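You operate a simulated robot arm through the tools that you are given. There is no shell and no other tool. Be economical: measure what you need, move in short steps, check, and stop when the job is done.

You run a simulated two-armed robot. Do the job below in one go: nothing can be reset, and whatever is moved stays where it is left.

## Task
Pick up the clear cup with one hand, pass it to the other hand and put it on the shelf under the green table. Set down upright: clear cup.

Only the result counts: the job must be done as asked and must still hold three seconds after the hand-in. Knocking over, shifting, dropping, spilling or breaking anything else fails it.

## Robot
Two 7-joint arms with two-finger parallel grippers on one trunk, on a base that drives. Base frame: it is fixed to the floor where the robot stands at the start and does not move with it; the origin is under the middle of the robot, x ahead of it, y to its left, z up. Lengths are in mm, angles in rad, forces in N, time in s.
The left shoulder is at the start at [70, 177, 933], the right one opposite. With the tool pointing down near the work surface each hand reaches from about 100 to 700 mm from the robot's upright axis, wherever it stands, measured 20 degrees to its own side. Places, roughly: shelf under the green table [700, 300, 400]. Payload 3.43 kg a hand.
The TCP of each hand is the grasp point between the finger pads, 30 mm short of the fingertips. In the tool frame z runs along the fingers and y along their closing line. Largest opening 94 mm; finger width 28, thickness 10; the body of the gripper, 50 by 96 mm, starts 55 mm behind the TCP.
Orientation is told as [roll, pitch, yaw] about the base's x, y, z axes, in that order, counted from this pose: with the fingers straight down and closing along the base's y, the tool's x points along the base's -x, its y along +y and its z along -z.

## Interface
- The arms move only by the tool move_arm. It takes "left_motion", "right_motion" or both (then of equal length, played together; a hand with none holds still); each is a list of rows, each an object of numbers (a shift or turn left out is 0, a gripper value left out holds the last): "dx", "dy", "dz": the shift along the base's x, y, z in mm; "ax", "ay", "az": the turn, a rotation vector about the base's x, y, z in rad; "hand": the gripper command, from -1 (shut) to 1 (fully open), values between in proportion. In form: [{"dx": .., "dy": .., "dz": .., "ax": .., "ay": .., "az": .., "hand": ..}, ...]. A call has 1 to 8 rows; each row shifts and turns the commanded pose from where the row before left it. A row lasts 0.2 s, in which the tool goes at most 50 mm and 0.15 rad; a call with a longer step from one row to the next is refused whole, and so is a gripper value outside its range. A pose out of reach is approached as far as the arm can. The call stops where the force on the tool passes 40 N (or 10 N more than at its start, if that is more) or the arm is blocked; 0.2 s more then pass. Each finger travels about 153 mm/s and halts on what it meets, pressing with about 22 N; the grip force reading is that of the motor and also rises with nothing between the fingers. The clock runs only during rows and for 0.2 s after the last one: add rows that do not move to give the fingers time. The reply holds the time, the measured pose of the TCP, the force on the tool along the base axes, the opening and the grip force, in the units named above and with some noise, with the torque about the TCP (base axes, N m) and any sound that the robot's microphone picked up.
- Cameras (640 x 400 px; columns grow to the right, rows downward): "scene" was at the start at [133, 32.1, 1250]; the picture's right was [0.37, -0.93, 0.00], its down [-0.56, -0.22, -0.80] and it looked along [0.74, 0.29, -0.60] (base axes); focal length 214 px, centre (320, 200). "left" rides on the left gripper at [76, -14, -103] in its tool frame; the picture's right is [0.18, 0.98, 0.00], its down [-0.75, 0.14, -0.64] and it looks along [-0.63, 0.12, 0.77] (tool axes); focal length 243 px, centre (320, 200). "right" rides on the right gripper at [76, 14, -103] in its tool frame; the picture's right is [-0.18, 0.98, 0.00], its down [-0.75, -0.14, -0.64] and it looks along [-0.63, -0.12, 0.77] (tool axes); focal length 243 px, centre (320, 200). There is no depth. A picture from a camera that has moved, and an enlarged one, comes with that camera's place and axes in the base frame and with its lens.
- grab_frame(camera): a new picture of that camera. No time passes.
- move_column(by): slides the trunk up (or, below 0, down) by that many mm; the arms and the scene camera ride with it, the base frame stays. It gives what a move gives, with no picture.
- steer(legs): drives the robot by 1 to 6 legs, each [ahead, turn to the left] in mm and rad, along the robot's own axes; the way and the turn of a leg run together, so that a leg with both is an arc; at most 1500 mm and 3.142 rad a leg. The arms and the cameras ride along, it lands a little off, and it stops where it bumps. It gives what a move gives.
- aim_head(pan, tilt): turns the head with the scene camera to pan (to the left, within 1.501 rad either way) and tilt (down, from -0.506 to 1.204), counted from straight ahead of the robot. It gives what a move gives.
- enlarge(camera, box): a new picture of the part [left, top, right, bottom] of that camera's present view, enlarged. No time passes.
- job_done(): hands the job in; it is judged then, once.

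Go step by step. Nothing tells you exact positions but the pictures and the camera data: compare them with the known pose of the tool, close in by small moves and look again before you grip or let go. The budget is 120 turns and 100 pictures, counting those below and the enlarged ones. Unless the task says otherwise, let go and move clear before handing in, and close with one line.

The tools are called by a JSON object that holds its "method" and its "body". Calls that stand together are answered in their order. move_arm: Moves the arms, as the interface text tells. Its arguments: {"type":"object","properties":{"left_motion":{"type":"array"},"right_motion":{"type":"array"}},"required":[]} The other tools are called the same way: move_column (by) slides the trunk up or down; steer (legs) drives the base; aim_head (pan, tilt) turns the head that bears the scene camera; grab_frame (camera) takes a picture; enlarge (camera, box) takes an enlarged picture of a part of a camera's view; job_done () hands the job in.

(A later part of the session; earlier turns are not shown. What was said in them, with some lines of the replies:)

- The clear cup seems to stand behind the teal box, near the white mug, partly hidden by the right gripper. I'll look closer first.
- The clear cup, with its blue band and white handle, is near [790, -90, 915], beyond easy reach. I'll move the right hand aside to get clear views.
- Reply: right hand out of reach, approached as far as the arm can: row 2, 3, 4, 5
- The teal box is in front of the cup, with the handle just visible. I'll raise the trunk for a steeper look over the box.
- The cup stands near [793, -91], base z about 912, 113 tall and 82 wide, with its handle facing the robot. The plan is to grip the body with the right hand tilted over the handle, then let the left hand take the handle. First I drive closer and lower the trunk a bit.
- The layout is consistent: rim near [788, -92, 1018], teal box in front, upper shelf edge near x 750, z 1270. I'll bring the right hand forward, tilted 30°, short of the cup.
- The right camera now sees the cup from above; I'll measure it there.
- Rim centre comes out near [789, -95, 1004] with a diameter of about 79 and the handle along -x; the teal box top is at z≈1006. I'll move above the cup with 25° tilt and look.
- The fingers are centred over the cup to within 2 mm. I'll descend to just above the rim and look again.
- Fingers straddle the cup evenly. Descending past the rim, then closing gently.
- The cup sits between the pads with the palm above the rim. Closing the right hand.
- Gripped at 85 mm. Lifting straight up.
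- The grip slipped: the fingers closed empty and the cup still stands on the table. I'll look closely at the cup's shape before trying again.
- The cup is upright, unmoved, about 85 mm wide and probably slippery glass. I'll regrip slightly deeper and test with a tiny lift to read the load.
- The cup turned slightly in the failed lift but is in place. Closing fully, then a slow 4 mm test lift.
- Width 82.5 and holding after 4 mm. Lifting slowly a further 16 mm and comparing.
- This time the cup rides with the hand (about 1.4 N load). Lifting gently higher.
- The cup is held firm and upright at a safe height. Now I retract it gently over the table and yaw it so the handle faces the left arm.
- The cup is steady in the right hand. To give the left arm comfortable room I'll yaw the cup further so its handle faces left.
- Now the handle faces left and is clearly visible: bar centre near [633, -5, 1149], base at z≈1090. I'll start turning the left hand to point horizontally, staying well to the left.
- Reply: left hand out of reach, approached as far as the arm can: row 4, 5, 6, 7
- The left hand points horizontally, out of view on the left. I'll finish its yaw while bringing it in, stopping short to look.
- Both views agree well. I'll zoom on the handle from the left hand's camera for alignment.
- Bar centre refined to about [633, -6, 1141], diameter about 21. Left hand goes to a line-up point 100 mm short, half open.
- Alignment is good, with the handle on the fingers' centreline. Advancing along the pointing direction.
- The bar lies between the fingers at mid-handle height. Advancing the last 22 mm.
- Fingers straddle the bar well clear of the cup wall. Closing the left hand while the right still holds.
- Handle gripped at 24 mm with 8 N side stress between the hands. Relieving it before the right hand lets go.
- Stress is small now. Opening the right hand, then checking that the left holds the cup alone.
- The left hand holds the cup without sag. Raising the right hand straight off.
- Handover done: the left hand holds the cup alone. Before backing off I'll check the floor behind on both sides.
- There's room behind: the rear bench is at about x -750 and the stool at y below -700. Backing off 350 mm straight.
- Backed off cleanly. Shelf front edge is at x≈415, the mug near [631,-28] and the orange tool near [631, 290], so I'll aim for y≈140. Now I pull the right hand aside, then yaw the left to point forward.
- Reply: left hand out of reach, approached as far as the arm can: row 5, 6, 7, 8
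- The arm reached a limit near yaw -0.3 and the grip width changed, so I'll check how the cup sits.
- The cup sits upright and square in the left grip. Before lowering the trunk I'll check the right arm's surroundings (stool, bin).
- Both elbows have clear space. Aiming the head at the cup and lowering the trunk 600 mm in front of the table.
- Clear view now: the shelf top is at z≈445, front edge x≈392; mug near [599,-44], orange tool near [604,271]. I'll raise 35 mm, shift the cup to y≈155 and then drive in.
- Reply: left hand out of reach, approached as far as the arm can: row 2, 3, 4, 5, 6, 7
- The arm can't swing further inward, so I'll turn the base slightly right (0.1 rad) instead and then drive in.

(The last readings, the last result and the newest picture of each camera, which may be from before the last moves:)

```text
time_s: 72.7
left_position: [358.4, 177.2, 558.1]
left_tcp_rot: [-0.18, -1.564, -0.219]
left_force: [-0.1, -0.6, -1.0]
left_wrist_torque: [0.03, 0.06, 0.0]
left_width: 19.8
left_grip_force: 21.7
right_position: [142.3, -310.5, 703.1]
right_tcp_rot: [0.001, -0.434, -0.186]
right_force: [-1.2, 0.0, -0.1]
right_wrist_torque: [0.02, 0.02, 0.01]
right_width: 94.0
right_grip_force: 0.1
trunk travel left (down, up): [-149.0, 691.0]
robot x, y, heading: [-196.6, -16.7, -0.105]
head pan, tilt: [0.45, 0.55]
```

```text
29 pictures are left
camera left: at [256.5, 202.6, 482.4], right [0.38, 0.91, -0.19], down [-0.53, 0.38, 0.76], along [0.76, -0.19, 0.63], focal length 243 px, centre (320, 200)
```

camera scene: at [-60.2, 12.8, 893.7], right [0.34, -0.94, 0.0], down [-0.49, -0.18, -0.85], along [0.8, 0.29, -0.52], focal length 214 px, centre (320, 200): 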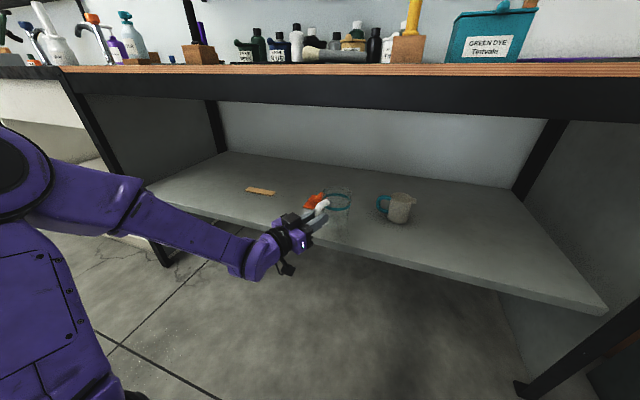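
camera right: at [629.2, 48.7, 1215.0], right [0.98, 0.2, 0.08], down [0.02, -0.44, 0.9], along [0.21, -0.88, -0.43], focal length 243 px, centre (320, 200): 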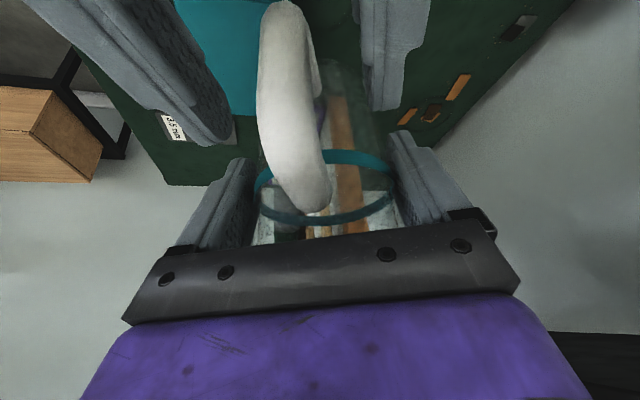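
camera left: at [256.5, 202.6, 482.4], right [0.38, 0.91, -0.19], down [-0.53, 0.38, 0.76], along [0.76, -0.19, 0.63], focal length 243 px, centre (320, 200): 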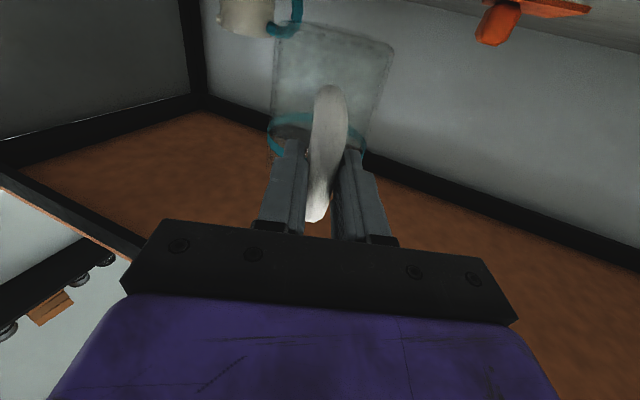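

The cup is at the shelf edge with good height margin. Driving in 75 mm more.

{"method": "steer", "body": {"legs": [[78, 0]]}}

{"method": "grab_frame", "body": {"camera": "left"}}

{"method": "enlarge", "body": {"camera": "scene", "box": [220, 150, 440, 310]}}

```text
time_s: 73.7
left_position: [436.9, 168.7, 557.9]
left_tcp_rot: [-0.184, -1.566, -0.214]
left_force: [0.0, 0.5, -0.9]
left_wrist_torque: [0.01, 0.09, 0.01]
left_width: 20.1
left_grip_force: 21.6
right_position: [222.0, -320.8, 703.6]
right_tcp_rot: [0.001, -0.433, -0.185]
right_force: [-0.1, 0.4, -0.5]
right_wrist_torque: [-0.01, 0.0, 0.0]
right_width: 94.1
right_grip_force: 0.0
trunk travel left (down, up): [-149.0, 691.0]
robot x, y, heading: [-115.9, -21.5, -0.104]
head pan, tilt: [0.45, 0.55]
```

```text
28 pictures are left
camera left: at [335.4, 193.9, 482.4], right [0.38, 0.91, -0.19], down [-0.53, 0.38, 0.76], along [0.76, -0.19, 0.63], focal length 243 px, centre (320, 200)
```

left: 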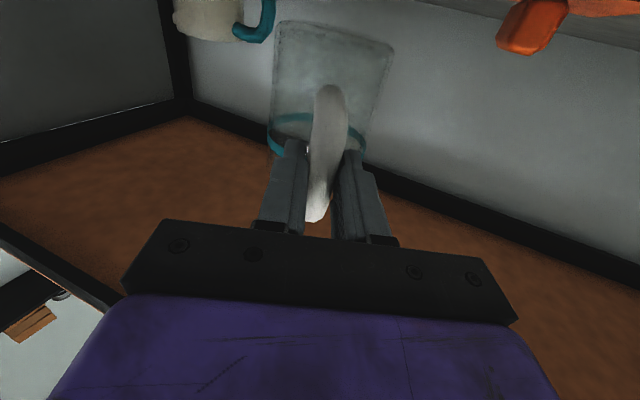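

```text
2.50 times, centred on (330, 230) of scene
camera zoom: at [18.6, 4.4, 893.7], right [0.34, -0.94, 0.0], down [-0.49, -0.18, -0.85], along [0.8, 0.29, -0.52], focal length 536 px, centre (295, 125)
```

zoom: 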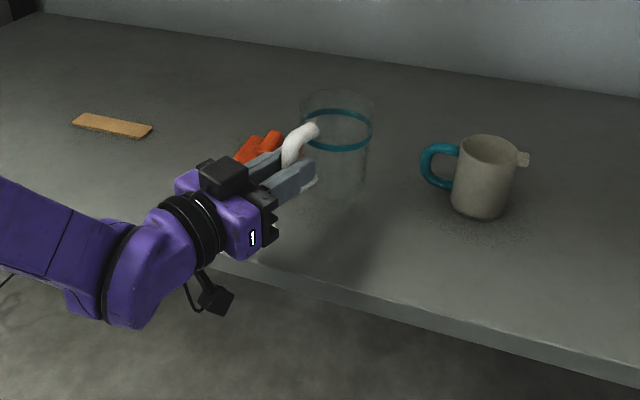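

The cup is fully over free shelf space, with the wrist camera in front of the edge. Lowering 40 mm, then creeping down.

{"method": "move_arm", "body": {"left_motion": [{"dz": -5}, {"dz": -8}, {"dz": -8}, {"dz": -8}, {"dz": -6}, {"dz": -5}, {}]}}

{"method": "grab_frame", "body": {"camera": "left"}}

{"method": "enlarge", "body": {"camera": "scene", "box": [220, 150, 440, 310]}}

```text
time_s: 75.3
left_position: [437.0, 168.8, 518.8]
left_tcp_rot: [-0.334, -1.564, -0.075]
left_force: [-0.4, -0.5, -1.4]
left_wrist_torque: [0.04, 0.06, 0.0]
left_width: 20.0
left_grip_force: 22.1
right_position: [221.4, -318.8, 702.8]
right_tcp_rot: [0.001, -0.433, -0.186]
right_force: [-0.8, -0.3, 0.0]
right_wrist_torque: [0.0, -0.01, 0.0]
right_width: 94.1
right_grip_force: 0.0
trunk travel left (down, up): [-149.0, 691.0]
robot x, y, heading: [-119.0, -20.8, -0.1]
head pan, tilt: [0.45, 0.55]
```

```text
26 pictures are left
camera left: at [336.3, 194.9, 442.6], right [0.39, 0.9, -0.19], down [-0.53, 0.38, 0.76], along [0.76, -0.2, 0.63], focal length 243 px, centre (320, 200)
```

left: 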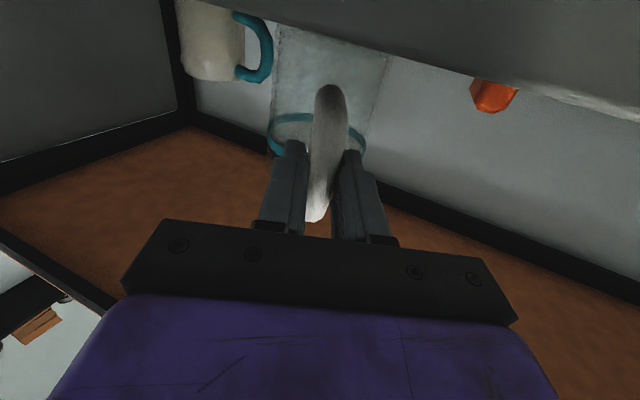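

```text
2.50 times, centred on (330, 230) of scene
camera zoom: at [18.5, 4.4, 893.7], right [0.34, -0.94, 0.0], down [-0.49, -0.18, -0.85], along [0.8, 0.29, -0.52], focal length 536 px, centre (295, 125)
```

zoom: 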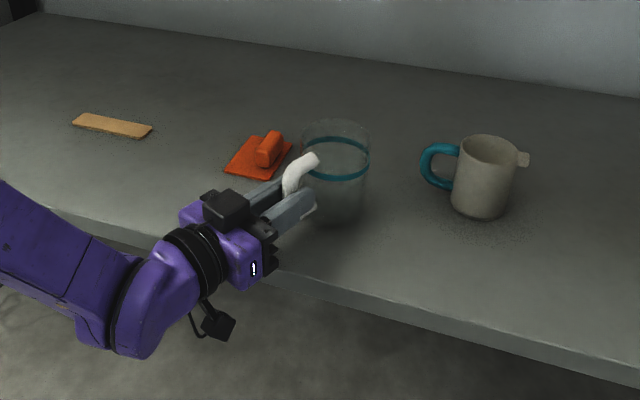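

Shelf top looks to be around z 453, with the cup base a bit above it. Creeping down.

{"method": "move_arm", "body": {"left_motion": [{"dz": -2}, {"dz": -2}, {"dz": -2}, {}]}}

{"method": "move_arm", "body": {"left_motion": [{"dz": -1.5}, {"dz": -1.5}, {}]}}

{"method": "enlarge", "body": {"camera": "scene", "box": [270, 170, 390, 270]}}

```text
time_s: 76.3
left_position: [437.2, 170.9, 513.4]
left_tcp_rot: [-0.282, -1.567, -0.123]
left_force: [0.0, 0.3, 0.1]
left_wrist_torque: [-0.03, -0.1, 0.0]
left_width: 20.0
left_grip_force: 22.4
right_position: [221.2, -320.0, 703.0]
right_tcp_rot: [0.002, -0.436, -0.185]
right_force: [-0.1, 0.4, -0.4]
right_wrist_torque: [-0.03, 0.0, 0.02]
right_width: 94.0
right_grip_force: 0.1
trunk travel left (down, up): [-149.0, 691.0]
robot x, y, heading: [-117.4, -19.3, -0.107]
head pan, tilt: [0.45, 0.55]
```

```text
time_s: 77.1
left_position: [436.6, 169.2, 509.8]
left_tcp_rot: [-0.213, -1.567, -0.196]
left_force: [-2.8, -0.2, 7.0]
left_wrist_torque: [-0.24, -0.65, -0.02]
left_width: 20.2
left_grip_force: 22.1
right_position: [221.0, -320.1, 703.2]
right_tcp_rot: [0.003, -0.438, -0.188]
right_force: [0.0, -0.2, -0.1]
right_wrist_torque: [0.02, -0.02, -0.01]
right_width: 94.4
right_grip_force: 0.1
trunk travel left (down, up): [-149.0, 691.0]
robot x, y, heading: [-117.4, -17.3, -0.102]
head pan, tilt: [0.45, 0.55]
```

```text
4.00 times, centred on (330, 220) of scene
camera zoom: at [17.4, 4.3, 893.9], right [0.34, -0.94, 0.0], down [-0.49, -0.18, -0.85], along [0.8, 0.29, -0.52], focal length 858 px, centre (280, 120)
```

zoom: 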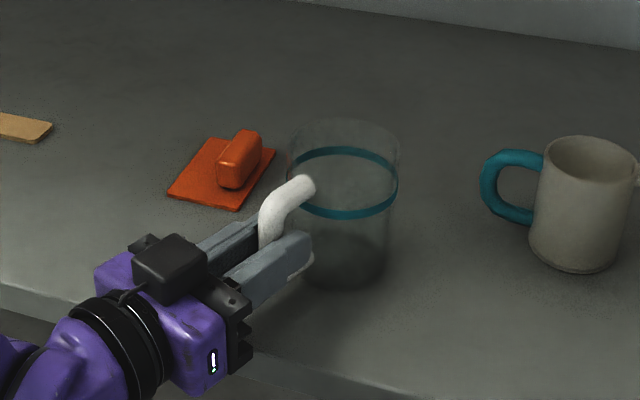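

Contact: 7 N up through the cup. Easing 2 mm of preload, then opening gently.

{"method": "move_arm", "body": {"left_motion": [{"dz": 1}, {"dz": 0.7}, {}]}}

{"method": "move_arm", "body": {"left_motion": [{"hand": -0.5}, {"hand": -0.35}, {"hand": -0.2}, {"hand": 0.1}, {"hand": 0.3}, {}]}}

{"method": "grab_frame", "body": {"camera": "left"}}

{"method": "enlarge", "body": {"camera": "scene", "box": [270, 170, 390, 270]}}

```text
time_s: 77.9
left_position: [436.4, 169.4, 511.6]
left_tcp_rot: [-0.344, -1.562, -0.06]
left_force: [-0.2, 0.6, -0.8]
left_wrist_torque: [0.02, 0.08, 0.02]
left_width: 20.4
left_grip_force: 22.1
right_position: [221.7, -320.6, 703.3]
right_tcp_rot: [0.002, -0.435, -0.187]
right_force: [0.7, -0.4, -0.4]
right_wrist_torque: [-0.01, 0.0, 0.01]
right_width: 94.0
right_grip_force: 0.1
trunk travel left (down, up): [-149.0, 691.0]
robot x, y, heading: [-116.4, -21.7, -0.104]
head pan, tilt: [0.45, 0.55]
```

```text
time_s: 79.3
left_position: [435.3, 169.0, 512.6]
left_tcp_rot: [-0.302, -1.564, -0.103]
left_force: [0.4, 0.3, 0.5]
left_wrist_torque: [0.0, 0.04, -0.01]
left_width: 61.0
left_grip_force: 0.1
right_position: [220.7, -319.0, 703.1]
right_tcp_rot: [0.0, -0.435, -0.187]
right_force: [0.6, 0.1, 0.5]
right_wrist_torque: [-0.01, 0.0, 0.01]
right_width: 94.0
right_grip_force: 0.1
trunk travel left (down, up): [-149.0, 691.0]
robot x, y, heading: [-117.0, -19.2, -0.102]
head pan, tilt: [0.45, 0.55]
```

```text
23 pictures are left
camera left: at [335.7, 195.6, 435.7], right [0.39, 0.9, -0.19], down [-0.53, 0.38, 0.76], along [0.75, -0.2, 0.63], focal length 243 px, centre (320, 200)
```

left: 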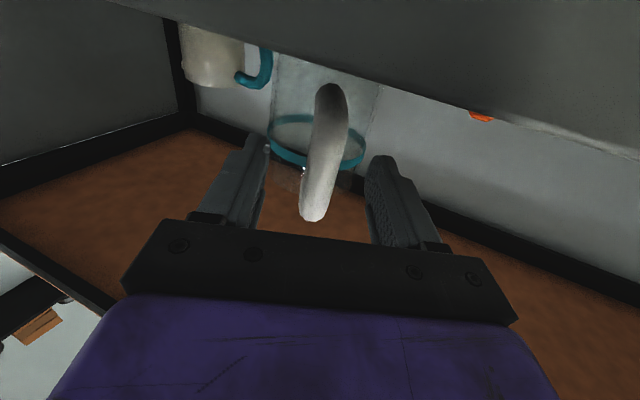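

```text
4.00 times, centred on (330, 220) of scene
camera zoom: at [18.4, 4.4, 893.7], right [0.34, -0.94, 0.0], down [-0.49, -0.18, -0.85], along [0.8, 0.29, -0.52], focal length 858 px, centre (280, 120)
```

zoom: 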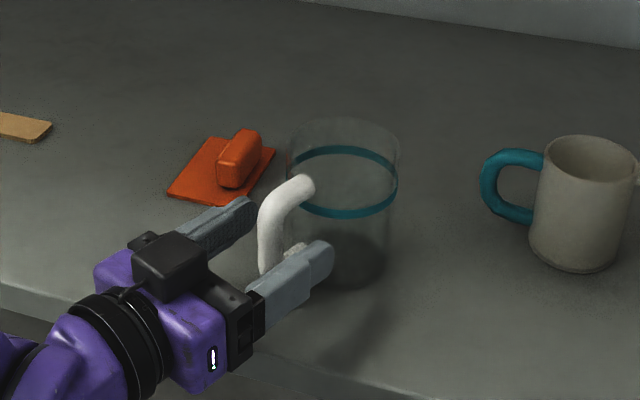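

The cup stands upright on its own, and the fingers are clear of the handle. Backing the base out along the finger direction with a small arc.

{"method": "steer", "body": {"legs": [[-70, 0.04]]}}

{"method": "enlarge", "body": {"camera": "scene", "box": [240, 150, 400, 270]}}

```text
time_s: 80.3
left_position: [359.5, 196.0, 510.8]
left_tcp_rot: [-0.303, -1.564, -0.065]
left_force: [-0.1, 0.3, -0.4]
left_wrist_torque: [-0.01, -0.01, -0.03]
left_width: 60.9
left_grip_force: 0.1
right_position: [163.5, -300.0, 702.4]
right_tcp_rot: [0.002, -0.436, -0.152]
right_force: [0.6, -0.5, 0.9]
right_wrist_torque: [0.02, -0.01, -0.01]
right_width: 94.1
right_grip_force: 0.1
trunk travel left (down, up): [-149.0, 691.0]
robot x, y, heading: [-185.7, -11.4, -0.068]
head pan, tilt: [0.45, 0.55]
```

```text
3.33 times, centred on (320, 210) of scene
camera zoom: at [-52.7, 15.5, 893.8], right [0.37, -0.93, 0.0], down [-0.48, -0.2, -0.85], along [0.79, 0.32, -0.52], focal length 715 px, centre (320, 167)
```

zoom: 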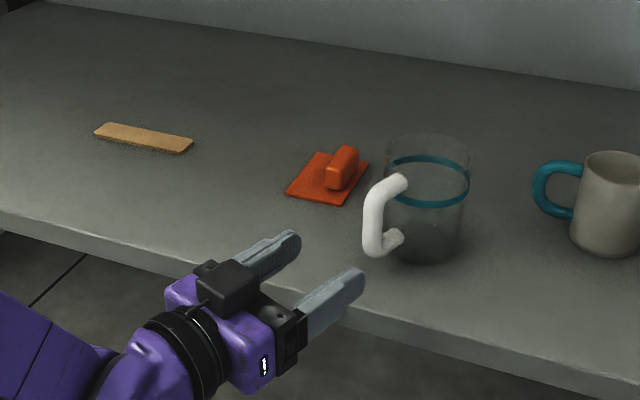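

The cup stands upright on the shelf, untouched by the retreat. I'll back off a bit more and take a last look.

{"method": "steer", "body": {"legs": [[-130, 0]]}}

{"method": "grab_frame", "body": {"camera": "scene"}}

```text
time_s: 81.6
left_position: [231.8, 205.8, 512.8]
left_tcp_rot: [-0.3, -1.564, -0.067]
left_force: [-0.1, 0.5, 0.4]
left_wrist_torque: [0.0, 0.01, -0.01]
left_width: 61.3
left_grip_force: 0.0
right_position: [35.4, -292.0, 703.1]
right_tcp_rot: [0.001, -0.434, -0.147]
right_force: [0.2, 0.0, -0.8]
right_wrist_torque: [-0.03, 0.05, 0.0]
right_width: 94.1
right_grip_force: 0.2
trunk travel left (down, up): [-149.0, 691.0]
robot x, y, heading: [-315.6, -6.6, -0.068]
head pan, tilt: [0.45, 0.55]
```

```text
20 pictures are left
camera scene: at [-180.5, 24.2, 893.8], right [0.37, -0.93, 0.0], down [-0.48, -0.2, -0.85], along [0.79, 0.32, -0.52], focal length 214 px, centre (320, 200)
```

scene: 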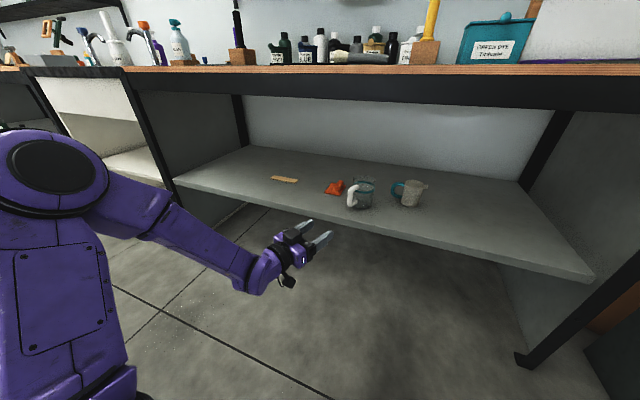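

The cup rests upright on the shelf, both hands are clear, and nothing else has moved. Handing in.

{"method": "job_done", "body": {}}

```text
The job is handed in.
```

The clear cup was picked up with the right hand, passed to the left, and now stands upright on the shelf under the green table. The first lift slipped and turned the cup slightly where it stood; the second grip held.
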